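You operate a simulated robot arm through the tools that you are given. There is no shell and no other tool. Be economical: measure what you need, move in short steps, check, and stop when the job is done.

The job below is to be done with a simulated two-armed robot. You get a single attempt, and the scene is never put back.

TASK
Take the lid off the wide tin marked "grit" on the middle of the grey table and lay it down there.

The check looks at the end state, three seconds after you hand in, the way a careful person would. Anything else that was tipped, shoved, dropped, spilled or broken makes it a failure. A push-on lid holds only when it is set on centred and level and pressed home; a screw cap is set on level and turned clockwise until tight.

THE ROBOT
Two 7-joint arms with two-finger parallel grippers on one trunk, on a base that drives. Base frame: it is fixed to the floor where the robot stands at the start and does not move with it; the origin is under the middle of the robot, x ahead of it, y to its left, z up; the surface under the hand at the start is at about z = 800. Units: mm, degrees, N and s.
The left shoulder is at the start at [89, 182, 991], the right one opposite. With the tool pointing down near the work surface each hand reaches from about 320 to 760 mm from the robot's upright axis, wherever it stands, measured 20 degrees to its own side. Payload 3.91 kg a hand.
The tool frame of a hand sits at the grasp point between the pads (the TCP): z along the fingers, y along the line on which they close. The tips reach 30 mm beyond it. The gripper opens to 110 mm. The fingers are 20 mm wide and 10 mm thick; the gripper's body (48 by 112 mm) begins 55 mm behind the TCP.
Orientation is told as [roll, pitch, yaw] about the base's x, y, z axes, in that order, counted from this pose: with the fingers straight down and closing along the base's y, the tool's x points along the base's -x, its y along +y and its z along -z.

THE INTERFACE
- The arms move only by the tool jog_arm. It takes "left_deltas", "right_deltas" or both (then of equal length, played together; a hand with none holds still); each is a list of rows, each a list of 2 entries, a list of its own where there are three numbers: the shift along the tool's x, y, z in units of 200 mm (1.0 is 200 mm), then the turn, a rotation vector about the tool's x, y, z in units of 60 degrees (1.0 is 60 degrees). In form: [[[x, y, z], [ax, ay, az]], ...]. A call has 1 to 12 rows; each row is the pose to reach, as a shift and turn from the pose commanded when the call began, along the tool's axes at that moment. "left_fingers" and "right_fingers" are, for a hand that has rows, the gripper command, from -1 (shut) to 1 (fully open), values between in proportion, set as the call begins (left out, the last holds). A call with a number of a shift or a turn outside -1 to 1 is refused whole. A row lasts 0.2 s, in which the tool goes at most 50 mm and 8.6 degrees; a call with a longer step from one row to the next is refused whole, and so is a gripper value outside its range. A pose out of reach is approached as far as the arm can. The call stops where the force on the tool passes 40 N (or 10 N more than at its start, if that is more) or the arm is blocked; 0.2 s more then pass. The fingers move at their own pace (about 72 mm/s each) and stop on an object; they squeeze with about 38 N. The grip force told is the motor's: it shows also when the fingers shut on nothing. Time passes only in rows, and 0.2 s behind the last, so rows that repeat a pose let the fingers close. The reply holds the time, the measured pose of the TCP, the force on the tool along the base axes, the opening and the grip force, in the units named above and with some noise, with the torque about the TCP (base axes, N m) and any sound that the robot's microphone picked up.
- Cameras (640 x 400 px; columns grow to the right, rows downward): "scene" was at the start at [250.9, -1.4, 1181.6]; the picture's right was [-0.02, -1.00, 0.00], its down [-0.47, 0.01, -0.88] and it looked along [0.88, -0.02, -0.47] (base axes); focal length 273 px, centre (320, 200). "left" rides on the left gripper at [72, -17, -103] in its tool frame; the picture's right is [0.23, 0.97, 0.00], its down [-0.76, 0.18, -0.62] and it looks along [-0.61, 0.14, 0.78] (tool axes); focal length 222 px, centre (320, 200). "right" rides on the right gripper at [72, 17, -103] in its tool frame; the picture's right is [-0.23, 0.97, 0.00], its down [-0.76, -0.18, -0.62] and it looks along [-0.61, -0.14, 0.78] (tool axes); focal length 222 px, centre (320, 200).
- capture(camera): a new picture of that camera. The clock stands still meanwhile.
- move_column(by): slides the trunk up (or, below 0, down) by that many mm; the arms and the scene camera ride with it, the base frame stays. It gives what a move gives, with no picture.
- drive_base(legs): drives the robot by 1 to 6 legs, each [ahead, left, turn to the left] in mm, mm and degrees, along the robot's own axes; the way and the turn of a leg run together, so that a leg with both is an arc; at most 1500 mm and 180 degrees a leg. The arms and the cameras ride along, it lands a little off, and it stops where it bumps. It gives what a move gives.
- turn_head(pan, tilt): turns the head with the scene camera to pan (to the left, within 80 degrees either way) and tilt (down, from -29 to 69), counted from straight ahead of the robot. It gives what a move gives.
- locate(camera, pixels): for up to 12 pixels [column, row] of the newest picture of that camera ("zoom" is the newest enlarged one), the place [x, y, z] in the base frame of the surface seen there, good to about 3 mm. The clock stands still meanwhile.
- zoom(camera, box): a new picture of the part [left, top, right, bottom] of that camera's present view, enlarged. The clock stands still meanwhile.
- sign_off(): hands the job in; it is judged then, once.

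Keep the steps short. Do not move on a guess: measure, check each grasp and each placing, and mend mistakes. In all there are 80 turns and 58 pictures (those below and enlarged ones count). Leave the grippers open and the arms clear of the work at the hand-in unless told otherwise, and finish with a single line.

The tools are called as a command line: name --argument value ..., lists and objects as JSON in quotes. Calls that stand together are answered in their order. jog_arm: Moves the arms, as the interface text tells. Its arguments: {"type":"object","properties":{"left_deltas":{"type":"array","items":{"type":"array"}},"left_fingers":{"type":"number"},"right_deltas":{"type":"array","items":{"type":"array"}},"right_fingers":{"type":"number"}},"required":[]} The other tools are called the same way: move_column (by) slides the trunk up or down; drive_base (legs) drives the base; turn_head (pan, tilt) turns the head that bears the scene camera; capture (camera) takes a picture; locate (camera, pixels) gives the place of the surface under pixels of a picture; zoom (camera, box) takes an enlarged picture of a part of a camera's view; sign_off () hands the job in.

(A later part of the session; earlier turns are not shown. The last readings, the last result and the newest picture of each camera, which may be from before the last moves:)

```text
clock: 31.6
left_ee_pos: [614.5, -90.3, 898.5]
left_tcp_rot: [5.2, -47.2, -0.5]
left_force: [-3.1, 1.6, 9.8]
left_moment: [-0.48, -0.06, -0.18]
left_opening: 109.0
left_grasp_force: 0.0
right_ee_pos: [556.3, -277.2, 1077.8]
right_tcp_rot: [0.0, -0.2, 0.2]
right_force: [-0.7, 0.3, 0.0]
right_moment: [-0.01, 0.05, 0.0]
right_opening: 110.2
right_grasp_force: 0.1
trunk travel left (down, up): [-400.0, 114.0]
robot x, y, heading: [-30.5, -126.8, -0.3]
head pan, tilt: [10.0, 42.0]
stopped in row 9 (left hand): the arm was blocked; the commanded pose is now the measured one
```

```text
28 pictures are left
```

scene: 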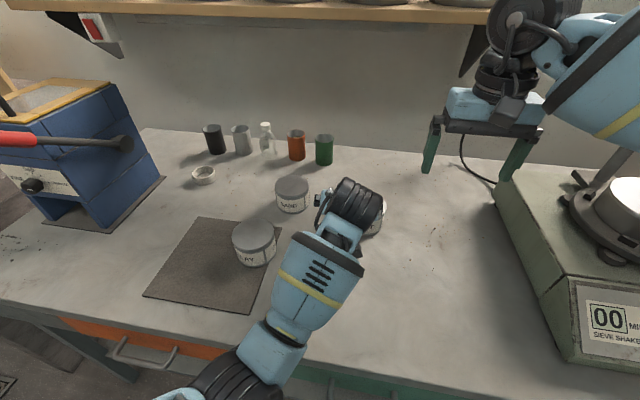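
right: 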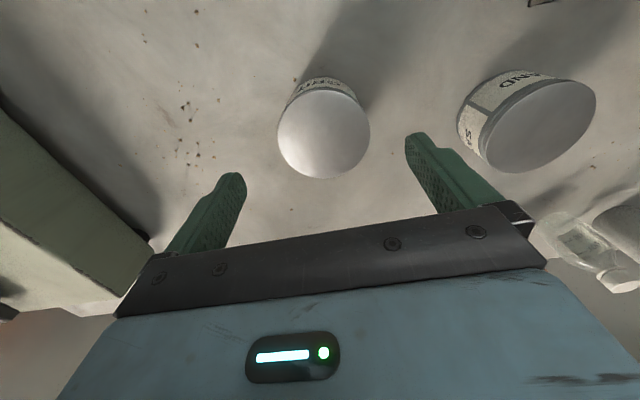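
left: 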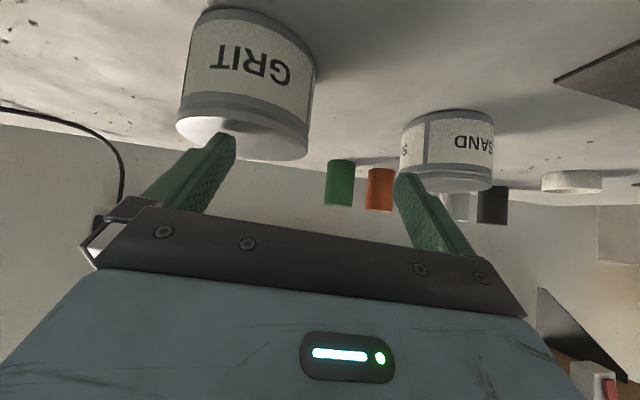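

The left finger tip is resting on top of the lid with about 10 N, so I'll lift it off at once, 60 mm up. The hand stopped 30 to 50 mm short and twisted, so the left arm hits a limit when pointing straight ahead here.

jog_arm --left_deltas '[[[-0.05, 0, -0.05], [0, 0, 0]], [[-0.15, 0, -0.15], [0, 0, 0]], [[-0.25, 0.1, -0.25], [0, 0, 0]], [[-0.3, 0.2, -0.3], [0, 0, 0]], [[-0.3, 0.2, -0.3], [0, 0, 0]]]'

capture --camera "scene"

```text
clock: 32.8
left_ee_pos: [612.6, -41.8, 976.4]
left_tcp_rot: [7.5, -46.5, -1.2]
left_force: [-0.5, -1.4, -0.7]
left_moment: [0.0, 0.0, 0.02]
left_opening: 110.0
left_grasp_force: 0.1
right_ee_pos: [558.2, -276.7, 1076.7]
right_tcp_rot: [0.0, 0.0, 0.1]
right_force: [0.4, 0.1, -0.4]
right_moment: [-0.02, 0.01, -0.02]
right_opening: 110.1
right_grasp_force: 0.0
trunk travel left (down, up): [-400.0, 114.0]
robot x, y, heading: [-32.9, -122.0, 0.3]
head pan, tilt: [10.0, 42.0]
```

```text
27 pictures are left
```

scene: 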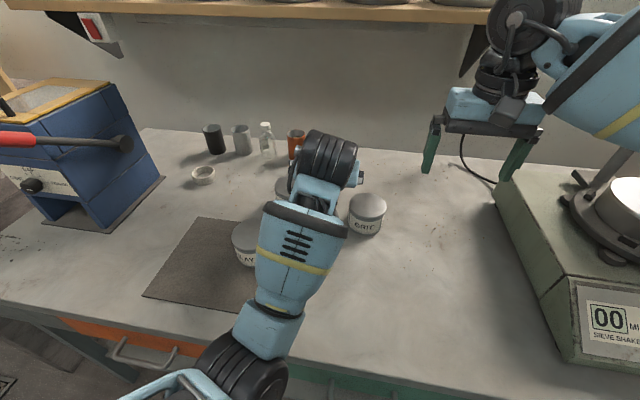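

The tin has not moved. I'll measure the left elbow and forearm to understand the limit.

locate --camera "scene" --pixels '[[240, 365], [270, 330], [290, 260], [325, 160], [180, 390], [320, 190], [355, 180], [367, 205], [351, 205], [384, 205]]'

```text
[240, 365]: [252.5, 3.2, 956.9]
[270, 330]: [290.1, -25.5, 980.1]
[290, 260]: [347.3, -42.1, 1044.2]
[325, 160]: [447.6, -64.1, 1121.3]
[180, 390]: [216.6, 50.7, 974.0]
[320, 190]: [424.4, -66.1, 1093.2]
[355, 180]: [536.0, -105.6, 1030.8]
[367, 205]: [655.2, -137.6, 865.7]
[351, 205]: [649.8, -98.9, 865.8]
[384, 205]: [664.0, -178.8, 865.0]
```

The elbow hangs down and back toward the chest (around (250, 0, 900)), which limits the arm when it is folded this close. I should keep the arm stretched. So the robot goes back to its first lateral place, slightly further back, with the trunk lower, and the left hand will sweep far out and come down on the tin vertically. First I'll move the left hand out, up and level.

jog_arm --left_deltas '[[[-0.12, 0.1, 0], [0.055, 0.012, -0.007]], [[-0.24, 0.25, 0], [0.11, 0.025, -0.014]], [[-0.36, 0.4, 0], [0.11, 0.025, -0.014]], [[-0.45, 0.58, 0], [0.11, 0.025, -0.014]], [[-0.45, 0.75, 0], [0.11, 0.025, -0.014]], [[-0.45, 0.75, 0], [0.11, 0.025, -0.014]]]'

drive_base --legs '[[-10, 124, 0]]'

capture --camera "scene"

```text
clock: 34.2
left_ee_pos: [664.0, 89.5, 1056.4]
left_tcp_rot: [-2.5, -45.2, 0.7]
left_force: [-0.2, -0.8, 0.4]
left_moment: [0.0, 0.0, -0.01]
left_opening: 110.2
left_grasp_force: 0.0
right_ee_pos: [557.3, -277.7, 1076.3]
right_tcp_rot: [0.0, 0.0, 0.1]
right_force: [-0.3, -0.9, -0.3]
right_moment: [0.03, 0.0, 0.0]
right_opening: 110.1
right_grasp_force: 0.1
trunk travel left (down, up): [-400.0, 114.0]
robot x, y, heading: [-36.3, -124.1, -0.2]
head pan, tilt: [10.0, 42.0]
```

```text
clock: 36.0
left_ee_pos: [653.9, 217.1, 1055.8]
left_tcp_rot: [-2.6, -45.3, 0.9]
left_force: [-1.1, 0.4, -0.2]
left_moment: [-0.04, 0.0, 0.01]
left_opening: 109.7
left_grasp_force: 0.1
right_ee_pos: [548.2, -150.0, 1075.8]
right_tcp_rot: [-0.1, -0.1, 0.3]
right_force: [-0.2, 0.8, 0.0]
right_moment: [-0.02, 0.01, 0.02]
right_opening: 109.9
right_grasp_force: 0.0
trunk travel left (down, up): [-400.0, 114.0]
robot x, y, heading: [-41.9, -1.0, 0.2]
head pan, tilt: [10.0, 42.0]
```

```text
26 pictures are left
```

scene: 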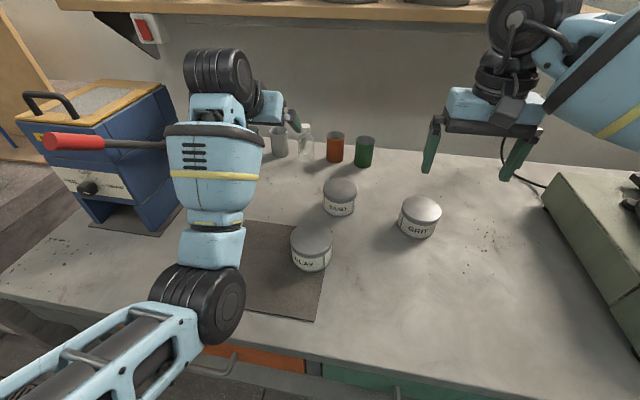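

Good, the elbow is out to the left. I'll lower the trunk 50 mm, park the right hand to the right, and sweep the left hand stretched out to (700, 50, 990).

move_column --by -50

jog_arm --left_deltas '[[[-0.02, -0.16, 0.044], [-0.03, 0, 0.01]], [[-0.042, -0.33, 0.088], [-0.03, 0, 0.01]], [[-0.064, -0.5, 0.132], [-0.03, 0, 0.01]], [[-0.085, -0.67, 0.176], [-0.03, 0, 0.01]], [[-0.106, -0.835, 0.22], [-0.03, 0, 0.01]], [[-0.106, -0.835, 0.22], [-0.03, 0, 0.01]]]' --right_deltas '[[[0, -0.16, 0], [0, 0, 0]], [[0, -0.33, 0], [0, 0, 0]], [[0, -0.5, 0], [0, 0, 0]], [[0, -0.67, 0], [0, 0, 0]], [[0, -0.75, 0], [0, 0, 0]], [[0, -0.75, 0], [0, 0, 0]]]'

capture --camera "scene"

```text
clock: 36.9
left_ee_pos: [653.4, 217.1, 1008.1]
left_tcp_rot: [-2.5, -45.5, 0.9]
left_force: [0.2, 1.2, 0.4]
left_moment: [-0.03, 0.01, 0.02]
left_opening: 110.1
left_grasp_force: 0.1
right_ee_pos: [546.7, -149.6, 1026.8]
right_tcp_rot: [-0.2, 0.0, 0.2]
right_force: [-1.1, 0.8, -0.4]
right_moment: [-0.02, 0.0, -0.01]
right_opening: 110.1
right_grasp_force: 0.0
trunk travel left (down, up): [-350.0, 164.0]
robot x, y, heading: [-42.4, 0.5, 0.4]
head pan, tilt: [10.0, 42.0]
```

```text
clock: 38.3
left_ee_pos: [697.5, 47.0, 997.0]
left_tcp_rot: [-0.1, -45.4, 0.1]
left_force: [-1.1, -0.6, 0.3]
left_moment: [0.04, 0.01, 0.01]
left_opening: 110.2
left_grasp_force: 0.0
right_ee_pos: [547.4, -300.3, 1026.3]
right_tcp_rot: [0.0, 0.0, 0.3]
right_force: [0.0, 0.7, -0.9]
right_moment: [-0.01, -0.02, -0.01]
right_opening: 109.7
right_grasp_force: 0.0
trunk travel left (down, up): [-350.0, 164.0]
robot x, y, heading: [-43.1, 2.8, 0.2]
head pan, tilt: [10.0, 42.0]
```

```text
25 pictures are left
```

scene: 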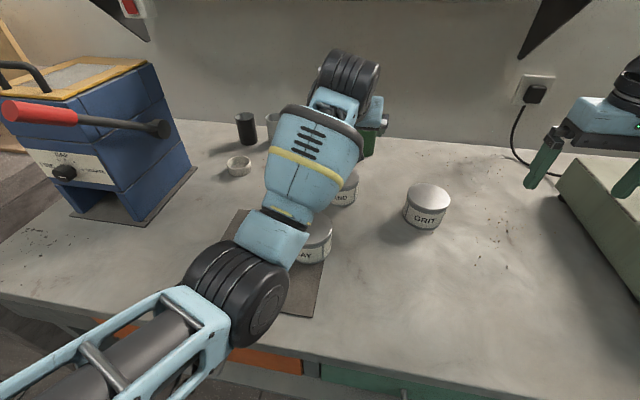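

Exact this time. I'll continue the sweep to above the tin at (648, −139, 975), pulling back in x only near the end.

jog_arm --left_deltas '[[[0, -0.18, 0], [0, 0, 0]], [[0, -0.36, 0], [0, 0, 0]], [[0.05, -0.54, -0.02], [0, 0, 0]], [[0.13, -0.7, -0.05], [0, 0, 0]], [[0.2, -0.83, -0.08], [0, 0, 0]], [[0.255, -0.93, -0.099], [0, 0, 0]], [[0.255, -0.93, -0.099], [0, 0, 0]]]'

capture --camera "scene"

capture --camera "left"

```text
clock: 40.1
left_ee_pos: [674.5, -87.6, 972.5]
left_tcp_rot: [0.5, -45.3, 4.3]
left_force: [-0.8, -0.5, -0.5]
left_moment: [-0.01, 0.03, 0.0]
left_opening: 110.2
left_grasp_force: 0.2
right_ee_pos: [548.4, -300.2, 1027.1]
right_tcp_rot: [0.1, 0.0, 0.4]
right_force: [0.2, -0.2, 0.0]
right_moment: [-0.01, 0.0, -0.01]
right_opening: 110.0
right_grasp_force: 0.2
trunk travel left (down, up): [-350.0, 164.0]
robot x, y, heading: [-44.9, -0.8, 0.3]
head pan, tilt: [10.0, 42.0]
stopped in row 7 (left hand): the arm was blocked; the commanded pose is now the measured one
```

```text
24 pictures are left
```

scene: 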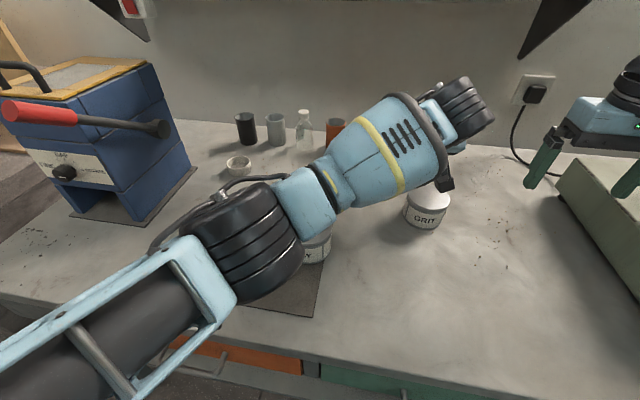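

```text
23 pictures are left
```

left: 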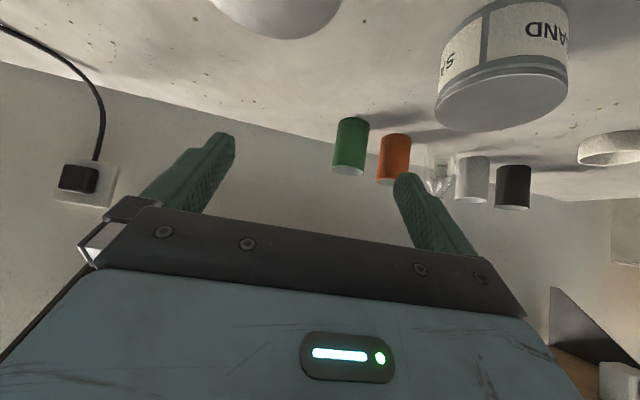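

Still blocked past y≈−90: the upper arm meets the chest when the left arm reaches inward. A better plan is to turn the robot about 21° to the right, so the tin lies ahead of the left shoulder, where the left arm moves freely. First I'll bring the left hand back outward and the right hand in and up.

jog_arm --left_deltas '[[[0, 0.16, 0], [0.03, 0, 0.025]], [[0, 0.32, 0], [0.058, 0.005, 0.05]], [[0, 0.48, 0], [0.058, 0.005, 0.05]], [[0, 0.65, 0], [0.058, 0.005, 0.05]], [[0, 0.82, 0], [0.058, 0.005, 0.05]], [[0, 0.98, 0], [0.058, 0.005, 0.05]], [[0, 0.98, 0], [0.058, 0.005, 0.05]]]' --right_deltas '[[[0.1, 0, -0.1], [0, 0, 0]], [[0.22, 0.14, -0.2], [0, 0, 0]], [[0.34, 0.28, -0.3], [0, 0, 0]], [[0.46, 0.42, -0.4], [0, 0, 0]], [[0.58, 0.56, -0.4], [0, 0, 0]], [[0.7, 0.7, -0.4], [0, 0, 0]], [[0.7, 0.7, -0.4], [0, 0, 0]]]'

drive_base --legs '[[0, 0, -21]]'

turn_head --pan 5 --tilt 42

capture --camera "scene"

```text
clock: 41.7
left_ee_pos: [659.8, 107.2, 970.7]
left_tcp_rot: [0.0, -45.1, -0.2]
left_force: [0.3, -0.6, 0.4]
left_moment: [0.01, -0.01, 0.01]
left_opening: 110.2
left_grasp_force: 0.1
right_ee_pos: [408.3, -163.0, 1106.3]
right_tcp_rot: [0.0, 0.0, 0.3]
right_force: [0.5, -0.8, -0.2]
right_moment: [0.03, 0.02, 0.04]
right_opening: 110.1
right_grasp_force: 0.1
trunk travel left (down, up): [-350.0, 164.0]
robot x, y, heading: [-45.6, -0.8, 0.2]
head pan, tilt: [10.0, 42.0]
```

```text
clock: 43.2
left_ee_pos: [650.9, -152.2, 972.1]
left_tcp_rot: [-0.1, -45.0, -21.1]
left_force: [0.7, -0.6, -0.9]
left_moment: [0.01, -0.04, -0.02]
left_opening: 110.1
left_grasp_force: 0.1
right_ee_pos: [318.7, -314.3, 1105.6]
right_tcp_rot: [0.0, -0.1, -20.7]
right_force: [0.4, 1.1, -0.9]
right_moment: [0.02, 0.04, -0.01]
right_opening: 110.1
right_grasp_force: 0.0
trunk travel left (down, up): [-350.0, 164.0]
robot x, y, heading: [-43.5, -3.2, -20.8]
head pan, tilt: [10.0, 42.0]
```

```text
clock: 43.9
left_ee_pos: [651.4, -152.3, 970.9]
left_tcp_rot: [0.0, -45.0, -21.2]
left_force: [-0.8, -0.2, -0.1]
left_moment: [0.01, 0.0, -0.03]
left_opening: 109.8
left_grasp_force: 0.1
right_ee_pos: [320.5, -313.3, 1104.8]
right_tcp_rot: [0.0, -0.1, -20.6]
right_force: [-0.3, 0.4, -0.1]
right_moment: [0.0, 0.0, 0.02]
right_opening: 109.9
right_grasp_force: 0.1
trunk travel left (down, up): [-350.0, 164.0]
robot x, y, heading: [-42.8, -0.9, -20.6]
head pan, tilt: [5.0, 42.0]
```

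```text
22 pictures are left
```

scene: 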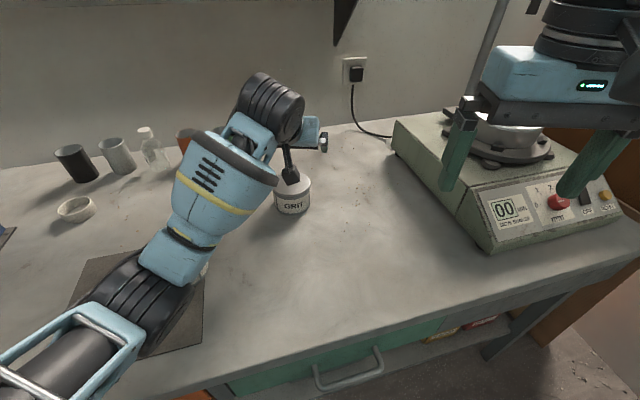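

The left hand is now almost above the tin with its pose exact. The forearm and elbow pass over the CLAY tin, so I'll check their height before going down.

locate --camera "scene" --pixels '[[140, 290], [160, 270], [175, 330], [180, 260], [200, 200], [205, 265], [120, 300], [270, 110], [110, 340], [293, 195], [278, 185], [308, 190]]'

capture --camera "left"

capture --camera "right"

```text
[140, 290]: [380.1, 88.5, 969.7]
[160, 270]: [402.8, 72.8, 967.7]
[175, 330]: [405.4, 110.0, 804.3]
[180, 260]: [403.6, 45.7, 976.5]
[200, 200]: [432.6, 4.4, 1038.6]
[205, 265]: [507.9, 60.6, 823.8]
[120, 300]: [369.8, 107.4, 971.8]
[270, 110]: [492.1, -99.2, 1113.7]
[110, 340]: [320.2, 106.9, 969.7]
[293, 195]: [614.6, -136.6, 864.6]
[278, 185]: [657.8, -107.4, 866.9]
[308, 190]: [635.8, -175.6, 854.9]
```

```text
21 pictures are left
```

left: 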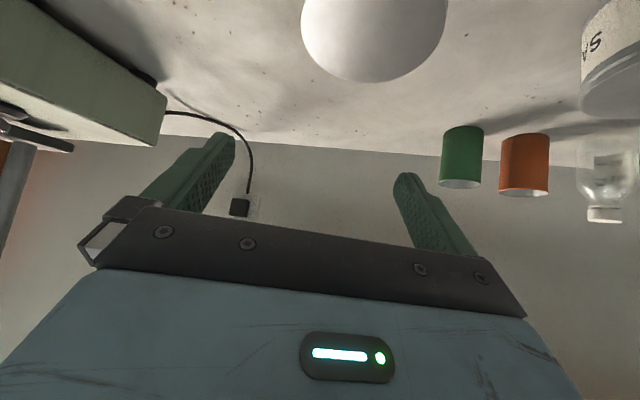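

```text
20 pictures are left
```

right: 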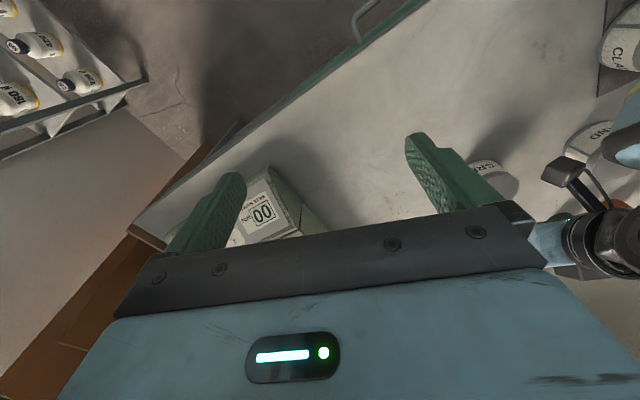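

The elbow (bottom about z 860) would sink too low. If I back off 60 mm along the present heading and raise the trunk 50 mm, the arm stays stretched and higher.

drive_base --legs '[[-60, 0, 0]]'

move_column --by 50

```text
clock: 44.9
left_ee_pos: [596.1, -129.6, 973.5]
left_tcp_rot: [-0.1, -45.0, -21.1]
left_force: [-0.1, 0.5, -0.2]
left_moment: [0.01, 0.03, 0.01]
left_opening: 110.1
left_grasp_force: 0.0
right_ee_pos: [265.2, -292.3, 1105.9]
right_tcp_rot: [0.0, -0.2, -20.7]
right_force: [0.0, 0.1, 0.1]
right_moment: [-0.03, -0.01, 0.01]
right_opening: 110.1
right_grasp_force: 0.1
trunk travel left (down, up): [-350.0, 164.0]
robot x, y, heading: [-96.3, 20.0, -20.6]
head pan, tilt: [5.0, 42.0]
```

```text
clock: 45.8
left_ee_pos: [597.6, -131.1, 1021.7]
left_tcp_rot: [0.0, -44.9, -21.0]
left_force: [-0.1, 0.7, -1.0]
left_moment: [0.02, 0.01, 0.02]
left_opening: 110.0
left_grasp_force: 0.0
right_ee_pos: [265.1, -292.9, 1154.7]
right_tcp_rot: [0.0, 0.0, -20.6]
right_force: [0.3, 0.2, 0.4]
right_moment: [-0.01, 0.0, 0.01]
right_opening: 109.7
right_grasp_force: 0.1
trunk travel left (down, up): [-400.0, 114.0]
robot x, y, heading: [-96.7, 20.2, -20.8]
head pan, tilt: [5.0, 42.0]
```

I'll place the left hand above the tin: forward 50, left 15, down to z 905, with the tips just above lid height.

jog_arm --left_deltas '[[[-0.1, 0.03, 0.1], [0, 0, 0]], [[-0.17, 0.073, 0.18], [0, 0, 0]], [[-0.06, 0.073, 0.29], [0, 0, 0]], [[0.05, 0.073, 0.4], [0, 0, 0]], [[0.15, 0.073, 0.5], [0, 0, 0]], [[0.237, 0.073, 0.59], [0, 0, 0]], [[0.237, 0.073, 0.59], [0, 0, 0]]]'

capture --camera "left"

capture --camera "scene"

```text
clock: 47.4
left_ee_pos: [647.6, -135.8, 904.4]
left_tcp_rot: [-0.1, -45.0, -21.0]
left_force: [0.3, 0.3, 0.6]
left_moment: [0.06, -0.01, 0.0]
left_opening: 110.0
left_grasp_force: 0.1
right_ee_pos: [265.6, -292.8, 1155.4]
right_tcp_rot: [0.0, 0.0, -20.6]
right_force: [0.4, -0.2, 0.2]
right_moment: [0.02, 0.0, -0.04]
right_opening: 109.9
right_grasp_force: 0.1
trunk travel left (down, up): [-400.0, 114.0]
robot x, y, heading: [-99.0, 20.8, -20.6]
head pan, tilt: [5.0, 42.0]
```

```text
19 pictures are left
```

left: 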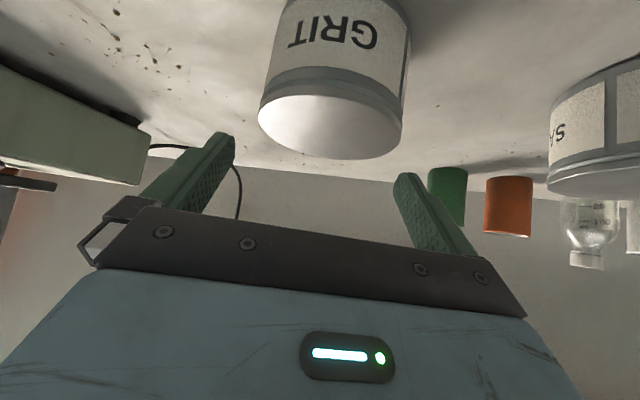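

```text
18 pictures are left
```

scene: 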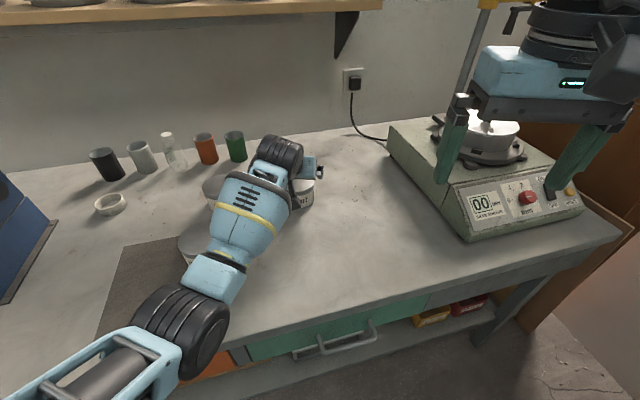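

The pose is exact. I'll check the tin's centring between the fingers and the elbow height.

locate --camera "left" --pixels '[[261, 115], [401, 130], [330, 155], [330, 100], [333, 80], [335, 30], [265, 130], [397, 148]]'

locate --camera "scene" --pixels '[[180, 310], [200, 290], [215, 280], [245, 220], [195, 245], [210, 340]]'

```text
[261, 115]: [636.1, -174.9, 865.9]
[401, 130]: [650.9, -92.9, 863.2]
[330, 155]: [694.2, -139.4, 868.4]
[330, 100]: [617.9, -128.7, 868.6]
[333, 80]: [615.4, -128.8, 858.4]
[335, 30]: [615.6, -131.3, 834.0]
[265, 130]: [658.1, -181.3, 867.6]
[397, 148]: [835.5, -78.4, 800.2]
```

```text
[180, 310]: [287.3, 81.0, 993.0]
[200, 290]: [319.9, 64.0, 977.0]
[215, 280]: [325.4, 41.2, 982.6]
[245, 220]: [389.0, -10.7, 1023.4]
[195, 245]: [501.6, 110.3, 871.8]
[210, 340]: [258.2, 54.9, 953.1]
```

The tin's centre is (659, −138), 2 mm left of the hand's axis. I'll correct that and go straight down 70 mm, stopping at z 834.

jog_arm --left_deltas '[[[0.05, 0.01, 0.05], [0, 0, 0]], [[0.1, 0.01, 0.1], [0, 0, 0]], [[0.15, 0.01, 0.15], [0, 0, 0]], [[0.2, 0.01, 0.2], [0, 0, 0]], [[0.247, 0.01, 0.247], [0, 0, 0]], [[0.247, 0.01, 0.247], [0, 0, 0]]]'

capture --camera "left"

capture --camera "scene"

```text
clock: 48.8
left_ee_pos: [649.6, -132.0, 834.0]
left_tcp_rot: [-0.1, -45.0, -21.2]
left_force: [0.1, 0.1, 0.0]
left_moment: [0.02, 0.01, -0.03]
left_opening: 110.1
left_grasp_force: 0.1
right_ee_pos: [265.5, -292.2, 1155.1]
right_tcp_rot: [0.0, 0.0, -20.7]
right_force: [-0.4, -0.1, -0.5]
right_moment: [0.02, 0.02, 0.01]
right_opening: 110.1
right_grasp_force: 0.1
trunk travel left (down, up): [-400.0, 114.0]
robot x, y, heading: [-98.6, 16.7, -20.9]
head pan, tilt: [5.0, 42.0]
```

```text
17 pictures are left
```

left: 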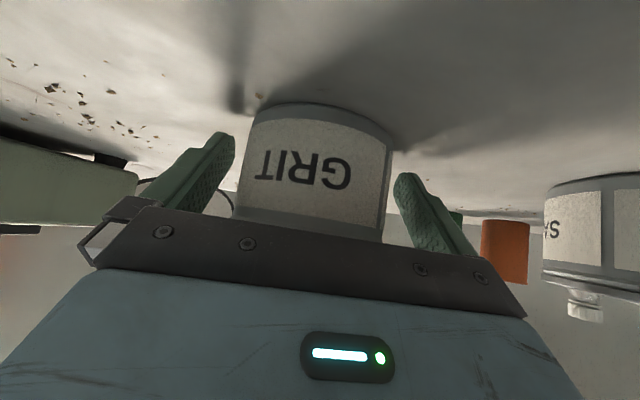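

```text
16 pictures are left
```

scene: 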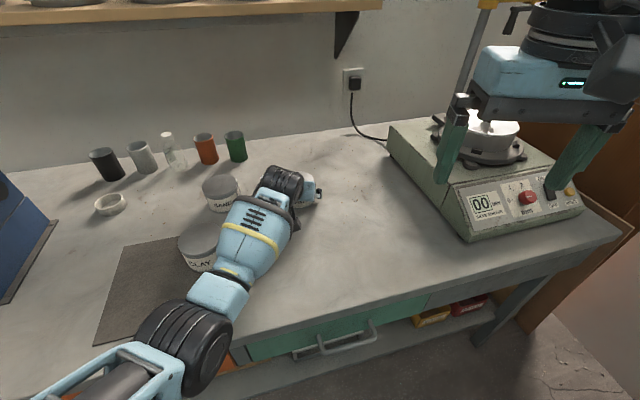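

The fingers straddle the body below the lid and the arm clears CLAY. I'll close the left hand.

jog_arm --left_deltas '[[[0, 0, 0], [0, 0, 0]], [[0, 0, 0], [0, 0, 0]], [[0, 0, 0], [0, 0, 0]]]' --left_fingers -1

capture --camera "left"

```text
clock: 49.6
left_ee_pos: [648.1, -133.1, 834.5]
left_tcp_rot: [-0.1, -45.1, -21.1]
left_force: [-1.3, -0.3, -0.2]
left_moment: [-0.13, 0.02, -0.02]
left_opening: 83.8
left_grasp_force: 37.8
right_ee_pos: [266.1, -293.6, 1155.9]
right_tcp_rot: [0.0, 0.0, -20.6]
right_force: [-0.3, -0.4, 0.3]
right_moment: [-0.02, 0.0, 0.0]
right_opening: 109.8
right_grasp_force: 0.1
trunk travel left (down, up): [-400.0, 114.0]
robot x, y, heading: [-93.7, 22.2, -20.8]
head pan, tilt: [5.0, 42.0]
```

```text
15 pictures are left
```

left: 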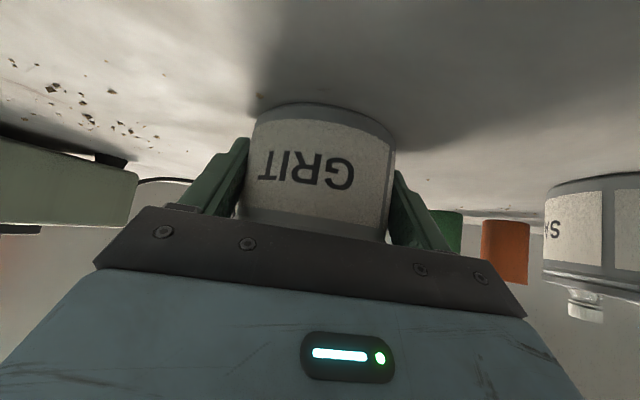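

The left hand holds the body firmly (83.8 mm, 38 N). From here the right arm cannot reach the tin. So I'll lift the closed tin straight up 130 mm, bring it nearer, open it in the air, and set the tin back on the same place.

jog_arm --left_deltas '[[[-0.01, 0, -0.01], [0, 0, 0]], [[-0.04, 0, -0.04], [0, 0, 0]], [[-0.12, 0, -0.12], [0, 0, 0]], [[-0.22, 0, -0.22], [0, 0, 0]], [[-0.32, 0, -0.32], [0, 0, 0]], [[-0.41, 0, -0.41], [0, 0, 0]], [[-0.463, 0, -0.463], [0, 0, 0]], [[-0.463, 0, -0.463], [0, 0, 0]]]'

capture --camera "scene"

```text
clock: 51.4
left_ee_pos: [648.5, -132.1, 966.6]
left_tcp_rot: [-0.1, -44.9, -21.1]
left_force: [-0.1, 0.4, -4.0]
left_moment: [-0.01, 0.06, -0.01]
left_opening: 87.8
left_grasp_force: 37.8
right_ee_pos: [265.9, -292.7, 1156.2]
right_tcp_rot: [0.0, 0.0, -20.6]
right_force: [0.4, 0.6, -0.8]
right_moment: [0.03, -0.01, 0.0]
right_opening: 110.0
right_grasp_force: 0.1
trunk travel left (down, up): [-400.0, 114.0]
robot x, y, heading: [-96.3, 21.8, -21.0]
head pan, tilt: [5.0, 42.0]
```

```text
14 pictures are left
```

scene: 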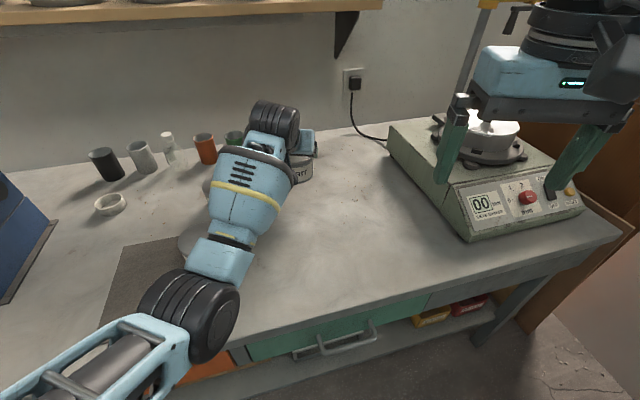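

The opening grew from 83.8 to 87.8, so the pads may have slid up onto the lid. I'll look from the left camera.

capture --camera "left"

zoom --camera "scene" --box '[240, 100, 360, 210]'

```text
13 pictures are left
```

left: 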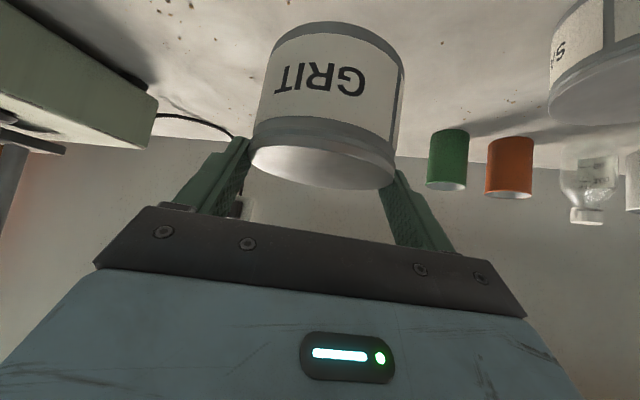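

```text
3.64 times, centred on (300, 155) of scene
```

zoom: 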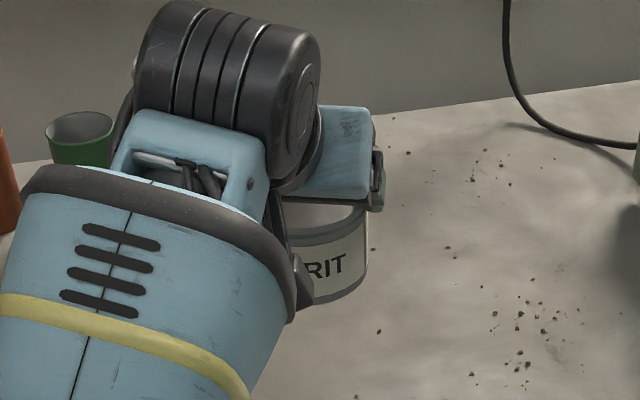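

The tin now hangs by its lid; the body slid through the pads. I'll measure how far the tin sits relative to the hand and whether the lid is still seated.

locate --camera "left" --pixels '[[325, 40], [325, 100], [325, 122], [325, 132], [325, 142], [322, 150], [322, 170], [255, 160], [390, 182], [235, 150], [405, 195], [330, 26]]'

zoom --camera "left" --box '[215, 15, 425, 215]'

```text
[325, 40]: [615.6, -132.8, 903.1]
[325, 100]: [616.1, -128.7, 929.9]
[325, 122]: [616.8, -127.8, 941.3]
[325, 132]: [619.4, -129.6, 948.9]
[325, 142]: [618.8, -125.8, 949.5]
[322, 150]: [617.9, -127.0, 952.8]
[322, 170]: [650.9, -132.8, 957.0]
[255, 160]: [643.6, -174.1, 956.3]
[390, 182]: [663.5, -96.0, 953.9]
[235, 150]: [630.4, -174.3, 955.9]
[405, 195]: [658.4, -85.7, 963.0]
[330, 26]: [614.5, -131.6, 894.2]
```

```text
2.00 times, centred on (320, 115) of left
```

zoom: 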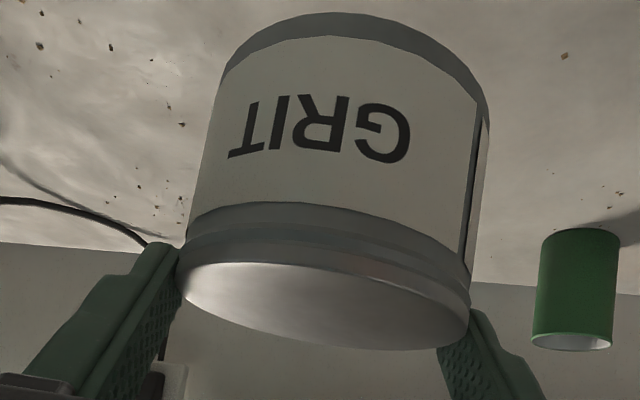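

The lid's top is at 957, so the body slid 41 mm through the pads until the lid caught. The lid is still fully seated. I'll set the tin back down (91 mm) on its place and look into the grip.

jog_arm --left_deltas '[[[0.08, 0, 0.08], [0, 0, 0]], [[0.18, 0, 0.18], [0, 0, 0]], [[0.27, 0, 0.27], [0, 0, 0]], [[0.305, 0, 0.305], [0, 0, 0]], [[0.314, 0, 0.314], [0, 0, 0]], [[0.32, 0, 0.32], [0, 0, 0]], [[0.32, 0, 0.32], [0, 0, 0]]]'

```text
clock: 53.0
left_ee_pos: [649.3, -131.9, 878.7]
left_tcp_rot: [-0.1, -45.2, -21.0]
left_force: [0.5, 2.2, 11.2]
left_moment: [-0.15, 0.35, -0.06]
left_opening: 87.9
left_grasp_force: 38.2
right_ee_pos: [265.0, -292.6, 1157.4]
right_tcp_rot: [0.0, -0.2, -20.6]
right_force: [0.2, 0.3, 0.4]
right_moment: [0.01, 0.0, 0.0]
right_opening: 109.9
right_grasp_force: 0.1
trunk travel left (down, up): [-400.0, 114.0]
robot x, y, heading: [-98.4, 18.0, -20.5]
head pan, tilt: [5.0, 42.0]
```

The tin stands on the table again, and the lid grip held 11 N without slipping. I'll open the left hand, go down 42 mm and 5 mm deeper, and grip the body again.

jog_arm --left_deltas '[[[-0.006, 0, -0.006], [0, 0, 0]], [[-0.006, 0, -0.006], [0, 0, 0]], [[-0.006, 0, -0.006], [0, 0, 0]], [[0.06, 0, 0.08], [0, 0, 0]], [[0.131, 0, 0.166], [0, 0, 0]], [[0.131, 0, 0.166], [0, 0, 0]]]' --left_fingers 1

jog_arm --left_deltas '[[[0, 0, 0], [0, 0, 0]], [[0, 0, 0], [0, 0, 0]], [[0, 0, 0], [0, 0, 0]], [[0, 0, 0], [0, 0, 0]]]' --left_fingers -1

jog_arm --left_deltas '[[[-0.004, 0, -0.004], [0, 0, 0]], [[-0.007, 0, -0.007], [0, 0, 0]], [[-0.007, 0, -0.007], [0, 0, 0]]]'

capture --camera "left"

```text
clock: 54.4
left_ee_pos: [653.9, -134.7, 834.6]
left_tcp_rot: [-0.1, -45.0, -21.1]
left_force: [-0.1, -0.8, 0.0]
left_moment: [-0.02, 0.01, -0.01]
left_opening: 110.1
left_grasp_force: 0.1
right_ee_pos: [266.7, -292.4, 1155.5]
right_tcp_rot: [0.0, 0.0, -20.6]
right_force: [-0.4, 0.9, 0.0]
right_moment: [0.0, -0.02, -0.01]
right_opening: 110.1
right_grasp_force: 0.0
trunk travel left (down, up): [-400.0, 114.0]
robot x, y, heading: [-98.2, 22.0, -20.7]
head pan, tilt: [5.0, 42.0]
```

```text
clock: 55.4
left_ee_pos: [654.1, -135.4, 835.3]
left_tcp_rot: [0.0, -44.9, -21.1]
left_force: [0.1, -2.0, 0.1]
left_moment: [0.12, -0.07, 0.0]
left_opening: 83.5
left_grasp_force: 37.8
right_ee_pos: [266.7, -292.6, 1155.2]
right_tcp_rot: [0.1, 0.1, -20.6]
right_force: [0.3, 0.0, 0.7]
right_moment: [0.01, 0.03, 0.03]
right_opening: 109.8
right_grasp_force: 0.1
trunk travel left (down, up): [-400.0, 114.0]
robot x, y, heading: [-97.4, 17.3, -20.7]
head pan, tilt: [5.0, 42.0]
```

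```text
clock: 56.2
left_ee_pos: [653.0, -135.0, 835.1]
left_tcp_rot: [-0.1, -44.9, -21.0]
left_force: [-0.6, 0.6, 0.6]
left_moment: [0.04, 0.04, -0.02]
left_opening: 83.5
left_grasp_force: 38.4
right_ee_pos: [266.7, -293.5, 1155.6]
right_tcp_rot: [0.0, 0.0, -20.6]
right_force: [-0.5, -0.7, 0.6]
right_moment: [0.01, 0.0, -0.01]
right_opening: 110.0
right_grasp_force: 0.1
trunk travel left (down, up): [-400.0, 114.0]
robot x, y, heading: [-99.6, 21.3, -20.5]
head pan, tilt: [5.0, 42.0]
```

```text
10 pictures are left
```

left: 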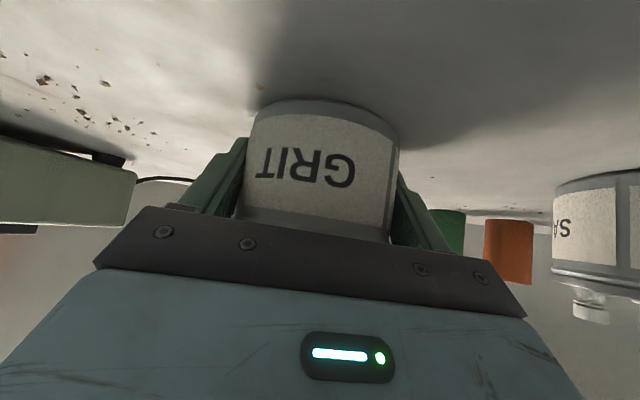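

The grip shows 83.5 with no load yet. I'll lift another 8 mm slowly and read the force.

jog_arm --left_deltas '[[[-0.007, 0, -0.007], [0, 0, 0]], [[-0.014, 0, -0.014], [0, 0, 0]], [[-0.021, 0, -0.021], [0, 0, 0]], [[-0.028, 0, -0.028], [0, 0, 0]], [[-0.028, 0, -0.028], [0, 0, 0]]]'

locate --camera "left" --pixels '[[325, 110], [325, 102], [325, 200], [320, 212]]'

```text
clock: 57.4
left_ee_pos: [653.9, -135.5, 842.6]
left_tcp_rot: [-0.1, -45.0, -21.0]
left_force: [-0.2, -0.8, -3.7]
left_moment: [0.0, 0.02, 0.02]
left_opening: 83.6
left_grasp_force: 38.1
right_ee_pos: [266.7, -291.4, 1156.7]
right_tcp_rot: [0.1, 0.1, -20.6]
right_force: [-0.1, 0.2, 0.3]
right_moment: [-0.01, 0.03, -0.01]
right_opening: 110.1
right_grasp_force: 0.0
trunk travel left (down, up): [-400.0, 114.0]
robot x, y, heading: [-99.2, 22.1, -20.5]
head pan, tilt: [5.0, 42.0]
```

```text
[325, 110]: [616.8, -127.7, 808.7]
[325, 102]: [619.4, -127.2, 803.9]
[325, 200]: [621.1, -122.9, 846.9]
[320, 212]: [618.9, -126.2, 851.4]
```

The force is now −3.7 N, so the body may be carried. I'll check whether the tin actually rose.

capture --camera "left"

locate --camera "left" --pixels '[[325, 110], [325, 102], [325, 120], [325, 200], [320, 212], [325, 205], [320, 98]]'

```text
9 pictures are left
```

left: 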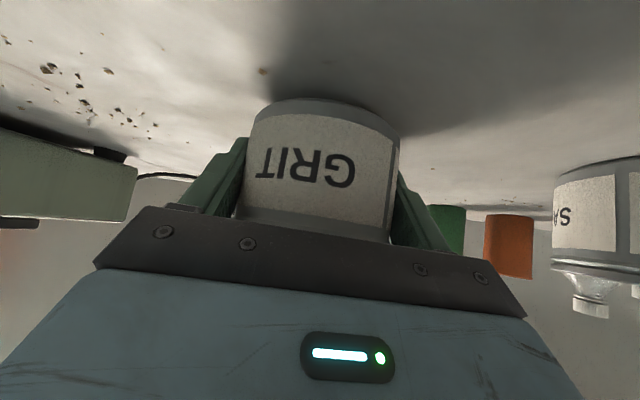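

```text
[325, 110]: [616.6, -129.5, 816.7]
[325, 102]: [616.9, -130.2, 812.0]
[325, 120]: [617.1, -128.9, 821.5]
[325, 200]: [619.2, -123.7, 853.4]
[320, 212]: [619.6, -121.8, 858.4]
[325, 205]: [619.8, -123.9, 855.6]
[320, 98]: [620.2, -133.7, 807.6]
```

The tin really is carried now (it rose 8 mm), so the earlier slip came from lifting too fast. I'll lift gently, 10 mm per row, for 120 mm.

jog_arm --left_deltas '[[[-0.02, 0, -0.02], [0, 0, 0]], [[-0.045, 0, -0.045], [0, 0, 0]], [[-0.08, 0, -0.08], [0, 0, 0]], [[-0.12, 0, -0.12], [0, 0, 0]], [[-0.16, 0, -0.16], [0, 0, 0]], [[-0.2, 0, -0.2], [0, 0, 0]], [[-0.24, 0, -0.24], [0, 0, 0]], [[-0.28, 0, -0.28], [0, 0, 0]], [[-0.32, 0, -0.32], [0, 0, 0]], [[-0.36, 0, -0.36], [0, 0, 0]], [[-0.395, 0, -0.395], [0, 0, 0]], [[-0.42, 0, -0.42], [0, 0, 0]]]'

```text
clock: 60.0
left_ee_pos: [654.0, -134.6, 961.5]
left_tcp_rot: [-0.1, -45.0, -21.2]
left_force: [0.5, -0.7, -5.0]
left_moment: [0.06, 0.02, 0.04]
left_opening: 83.4
left_grasp_force: 38.1
right_ee_pos: [266.4, -292.8, 1154.9]
right_tcp_rot: [0.0, -0.1, -20.7]
right_force: [0.0, -0.3, -0.4]
right_moment: [0.01, 0.02, -0.01]
right_opening: 109.7
right_grasp_force: 0.1
trunk travel left (down, up): [-400.0, 114.0]
robot x, y, heading: [-101.0, 21.7, -20.6]
head pan, tilt: [5.0, 42.0]
```

Held well (83.4, −5 N). Now I'll bring the tin nearer the middle of the robot: back 150 mm and right 80 mm, turning the hand 40° inward so the left wrist stays in front of its own shoulder.

jog_arm --left_deltas '[[[0.03, -0.02, -0.03], [0.025, 0, 0.025]], [[0.07, -0.05, -0.07], [0.06, 0, 0.06]], [[0.12, -0.09, -0.12], [0.1, 0, 0.1]], [[0.17, -0.125, -0.17], [0.145, 0, 0.145]], [[0.22, -0.16, -0.22], [0.19, 0, 0.19]], [[0.27, -0.2, -0.27], [0.235, 0, 0.235]], [[0.32, -0.235, -0.32], [0.28, 0, 0.28]], [[0.37, -0.27, -0.37], [0.325, 0, 0.325]], [[0.42, -0.31, -0.42], [0.37, 0, 0.37]], [[0.47, -0.345, -0.47], [0.41, 0, 0.41]], [[0.51, -0.38, -0.51], [0.445, 0, 0.445]], [[0.53, -0.4, -0.53], [0.471, 0, 0.471]]]'

capture --camera "scene"

```text
clock: 62.6
left_ee_pos: [484.5, -154.3, 961.1]
left_tcp_rot: [-0.1, -45.0, -61.1]
left_force: [0.7, 0.3, -2.8]
left_moment: [0.04, -0.01, -0.03]
left_opening: 83.6
left_grasp_force: 37.8
right_ee_pos: [266.4, -293.6, 1155.7]
right_tcp_rot: [-0.1, -0.1, -20.6]
right_force: [-0.9, -0.6, -0.2]
right_moment: [-0.02, -0.04, -0.02]
right_opening: 110.2
right_grasp_force: 0.0
trunk travel left (down, up): [-400.0, 114.0]
robot x, y, heading: [-96.4, 19.5, -20.5]
head pan, tilt: [5.0, 42.0]
```

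```text
8 pictures are left
```

scene: 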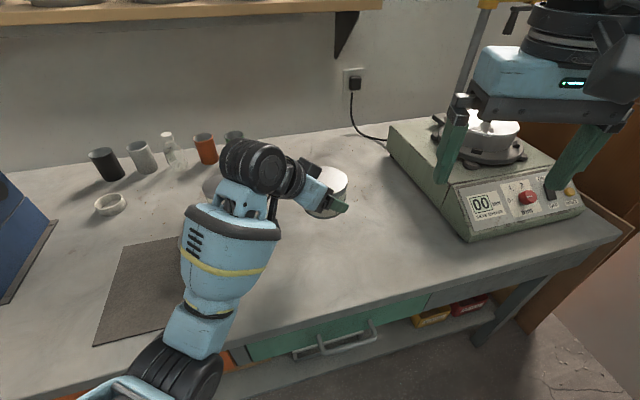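

The pose is exact and the tin is steady. I'll locate the lid and the left wrist parts so the right hand can come in without touching them.

locate --camera "scene" --pixels '[[335, 180], [345, 185], [325, 172], [322, 188], [238, 145], [285, 165], [265, 150], [270, 180], [298, 165], [310, 185], [300, 190], [335, 205]]'

zoom --camera "scene" --box '[210, 120, 370, 240]'

```text
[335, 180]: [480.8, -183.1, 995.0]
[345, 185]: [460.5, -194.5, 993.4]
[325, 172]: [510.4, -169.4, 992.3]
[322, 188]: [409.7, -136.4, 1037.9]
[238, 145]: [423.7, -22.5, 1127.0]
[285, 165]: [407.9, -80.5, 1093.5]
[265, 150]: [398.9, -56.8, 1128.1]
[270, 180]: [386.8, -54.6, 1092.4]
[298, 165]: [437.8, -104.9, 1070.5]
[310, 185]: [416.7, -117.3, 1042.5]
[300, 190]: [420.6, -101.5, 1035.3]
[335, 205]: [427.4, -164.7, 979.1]
```

```text
3.33 times, centred on (290, 180) of scene
```

zoom: 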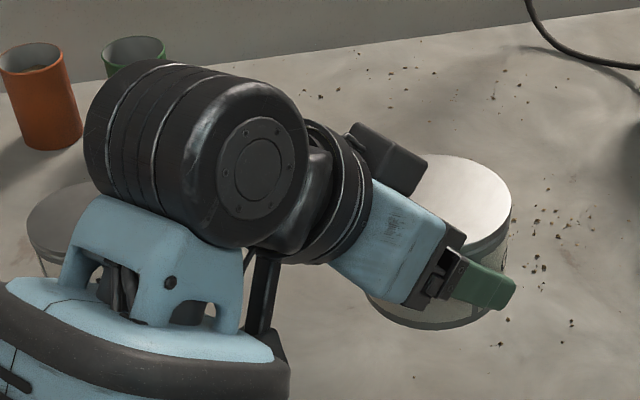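

There is a dark block on top of the left gripper near the lid. I'll measure it and the lid's edges in the enlarged picture.

locate --camera "zoom" --pixels '[[365, 140], [395, 160], [418, 165], [405, 185], [400, 230], [440, 240], [505, 205], [470, 165], [440, 158], [480, 225], [500, 290], [350, 170]]'

```text
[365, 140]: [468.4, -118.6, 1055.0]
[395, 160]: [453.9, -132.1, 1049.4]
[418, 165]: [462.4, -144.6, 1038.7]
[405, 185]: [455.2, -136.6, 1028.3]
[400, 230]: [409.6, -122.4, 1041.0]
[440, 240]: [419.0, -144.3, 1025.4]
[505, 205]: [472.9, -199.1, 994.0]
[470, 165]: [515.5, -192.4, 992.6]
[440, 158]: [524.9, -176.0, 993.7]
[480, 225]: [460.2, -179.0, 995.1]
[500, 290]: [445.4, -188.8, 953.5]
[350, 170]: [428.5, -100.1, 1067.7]
```

The block reaches to 27 mm behind the tin's centre at z≤1055, and the right palm would be at z≥1070, so it fits. The right hand now moves above the lid at (490, −165, 1130) and turns −40° so that its fingers close in the same direction as the left's.

jog_arm --right_deltas '[[[-0.1, 0.12, 0], [0, 0, 0.08]], [[-0.2, 0.24, 0], [0, 0, 0.165]], [[-0.3, 0.36, 0], [0, 0, 0.25]], [[-0.4, 0.48, 0], [0, 0, 0.335]], [[-0.5, 0.6, 0], [0, 0, 0.42]], [[-0.6, 0.72, 0], [0, 0, 0.505]], [[-0.7, 0.84, 0], [0, 0, 0.59]], [[-0.78, 0.94, 0], [0, 0, 0.673]], [[-0.823, 0.993, 0.03], [0, 0, 0.673]], [[-0.823, 0.993, 0.13], [0, 0, 0.673]], [[-0.823, 0.993, 0.13], [0, 0, 0.673]]]' --right_fingers 1

capture --camera "right"

```text
clock: 65.2
left_ee_pos: [484.6, -155.7, 960.4]
left_tcp_rot: [-0.2, -44.8, -61.0]
left_force: [0.9, 0.1, -4.7]
left_moment: [0.06, 0.03, -0.01]
left_opening: 83.9
left_grasp_force: 37.8
right_ee_pos: [487.3, -233.9, 1144.2]
right_tcp_rot: [1.7, 1.5, -67.3]
right_force: [0.1, -1.0, 0.3]
right_moment: [0.04, -0.02, -0.02]
right_opening: 110.1
right_grasp_force: 0.0
right hand out of reach, approached as far as the arm can: row 8, 9, 10, 11
trunk travel left (down, up): [-400.0, 114.0]
robot x, y, heading: [-97.3, 21.6, -20.5]
head pan, tilt: [5.0, 42.0]
stopped in row 11 (right hand): the arm was blocked; the commanded pose is now the measured one
```

```text
6 pictures are left
```

right: 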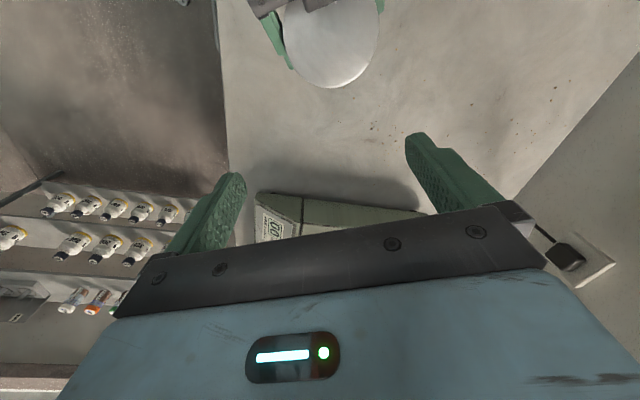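

The right arm cannot reach that far across. I'll bring the tin to it: about 60 mm to the robot's right, with 10° more turn. Then the right hand lines up above the new place at world (459, −220).

jog_arm --left_deltas '[[[-0.01, -0.025, 0.01], [0.012, 0, 0.012]], [[-0.025, -0.06, 0.025], [0.03, 0, 0.03]], [[-0.045, -0.105, 0.045], [0.05, 0, 0.05]], [[-0.065, -0.15, 0.065], [0.07, 0, 0.07]], [[-0.085, -0.2, 0.085], [0.09, 0, 0.09]], [[-0.1, -0.235, 0.1], [0.108, 0, 0.108]], [[-0.112, -0.259, 0.112], [0.118, 0, 0.118]], [[-0.112, -0.259, 0.112], [0.118, 0, 0.118]]]'

jog_arm --right_deltas '[[[0.06, -0.05, 0.03], [0.014, -0.012, 0.03]], [[0.12, -0.1, 0.095], [0.028, -0.025, 0.062]], [[0.12, -0.1, 0.095], [0.028, -0.025, 0.062]]]'

capture --camera "right"

```text
clock: 67.0
left_ee_pos: [454.9, -208.2, 962.2]
left_tcp_rot: [-0.2, -44.9, -70.9]
left_force: [-0.2, 0.2, -4.3]
left_moment: [0.0, -0.01, -0.01]
left_opening: 83.4
left_grasp_force: 38.1
right_ee_pos: [487.1, -233.8, 1146.8]
right_tcp_rot: [1.8, 1.5, -67.1]
right_force: [1.0, -0.6, -0.6]
right_moment: [-0.02, 0.0, -0.01]
right_opening: 110.0
right_grasp_force: 0.1
trunk travel left (down, up): [-400.0, 114.0]
robot x, y, heading: [-100.5, 23.9, -20.5]
head pan, tilt: [5.0, 42.0]
```

```text
clock: 67.8
left_ee_pos: [455.6, -206.2, 962.3]
left_tcp_rot: [-0.1, -44.9, -71.1]
left_force: [0.2, -0.3, -3.6]
left_moment: [0.04, 0.04, -0.01]
left_opening: 83.5
left_grasp_force: 38.1
right_ee_pos: [460.7, -216.3, 1127.0]
right_tcp_rot: [0.0, 0.0, -70.8]
right_force: [-0.1, 0.5, 1.0]
right_moment: [0.02, 0.02, 0.04]
right_opening: 110.1
right_grasp_force: 0.1
trunk travel left (down, up): [-400.0, 114.0]
robot x, y, heading: [-100.3, 21.5, -20.6]
head pan, tilt: [5.0, 42.0]
```

```text
5 pictures are left
```

right: 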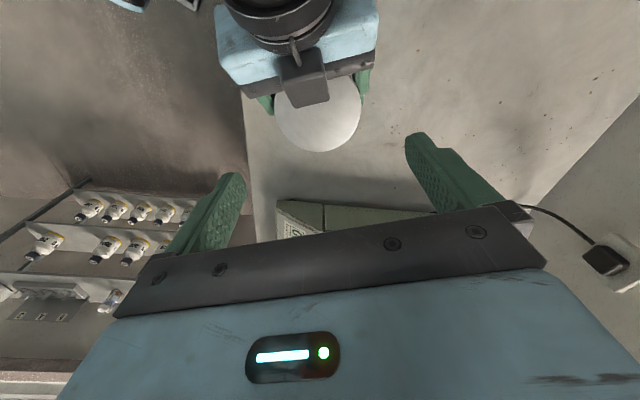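

Both hands are exact now and the lid lies between the right fingers. I'll measure the lid's edges and the block tip precisely.

locate --camera "right" --pixels '[[277, 115], [360, 112], [318, 149], [345, 143], [290, 140], [318, 125], [306, 100], [306, 70], [285, 10], [320, 20], [300, 40], [345, 75]]'

```text
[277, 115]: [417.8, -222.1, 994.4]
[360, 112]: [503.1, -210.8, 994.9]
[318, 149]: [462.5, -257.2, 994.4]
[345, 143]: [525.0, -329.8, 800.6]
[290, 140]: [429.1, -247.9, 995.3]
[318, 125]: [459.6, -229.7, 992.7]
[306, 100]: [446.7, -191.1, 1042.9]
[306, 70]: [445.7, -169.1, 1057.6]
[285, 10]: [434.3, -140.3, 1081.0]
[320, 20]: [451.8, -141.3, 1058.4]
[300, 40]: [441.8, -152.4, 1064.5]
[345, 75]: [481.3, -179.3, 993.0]
```

Lid centre is (460, −215), top 994. I'll nudge 3 mm away from the left hand and descend to z 1035 first, watching both hands for any touch.

jog_arm --right_deltas '[[[-0.015, 0, 0.1], [0, 0, 0]], [[-0.015, 0, 0.2], [0, 0, 0]], [[-0.015, 0, 0.3], [0, 0, 0]], [[-0.015, 0, 0.38], [0, 0, 0]], [[-0.015, 0, 0.42], [0, 0, 0]], [[-0.015, 0, 0.46], [0, 0, 0]], [[-0.015, 0, 0.46], [0, 0, 0]]]'

```text
clock: 69.4
left_ee_pos: [454.3, -206.3, 961.3]
left_tcp_rot: [-0.1, -45.0, -71.1]
left_force: [-0.7, 0.5, -4.0]
left_moment: [0.08, 0.04, 0.01]
left_opening: 83.2
left_grasp_force: 37.9
right_ee_pos: [461.2, -220.1, 1035.3]
right_tcp_rot: [-0.1, -0.1, -70.8]
right_force: [-0.6, 0.2, -0.2]
right_moment: [-0.03, -0.02, 0.02]
right_opening: 110.0
right_grasp_force: 0.1
trunk travel left (down, up): [-400.0, 114.0]
robot x, y, heading: [-96.9, 21.6, -20.7]
head pan, tilt: [5.0, 42.0]
```

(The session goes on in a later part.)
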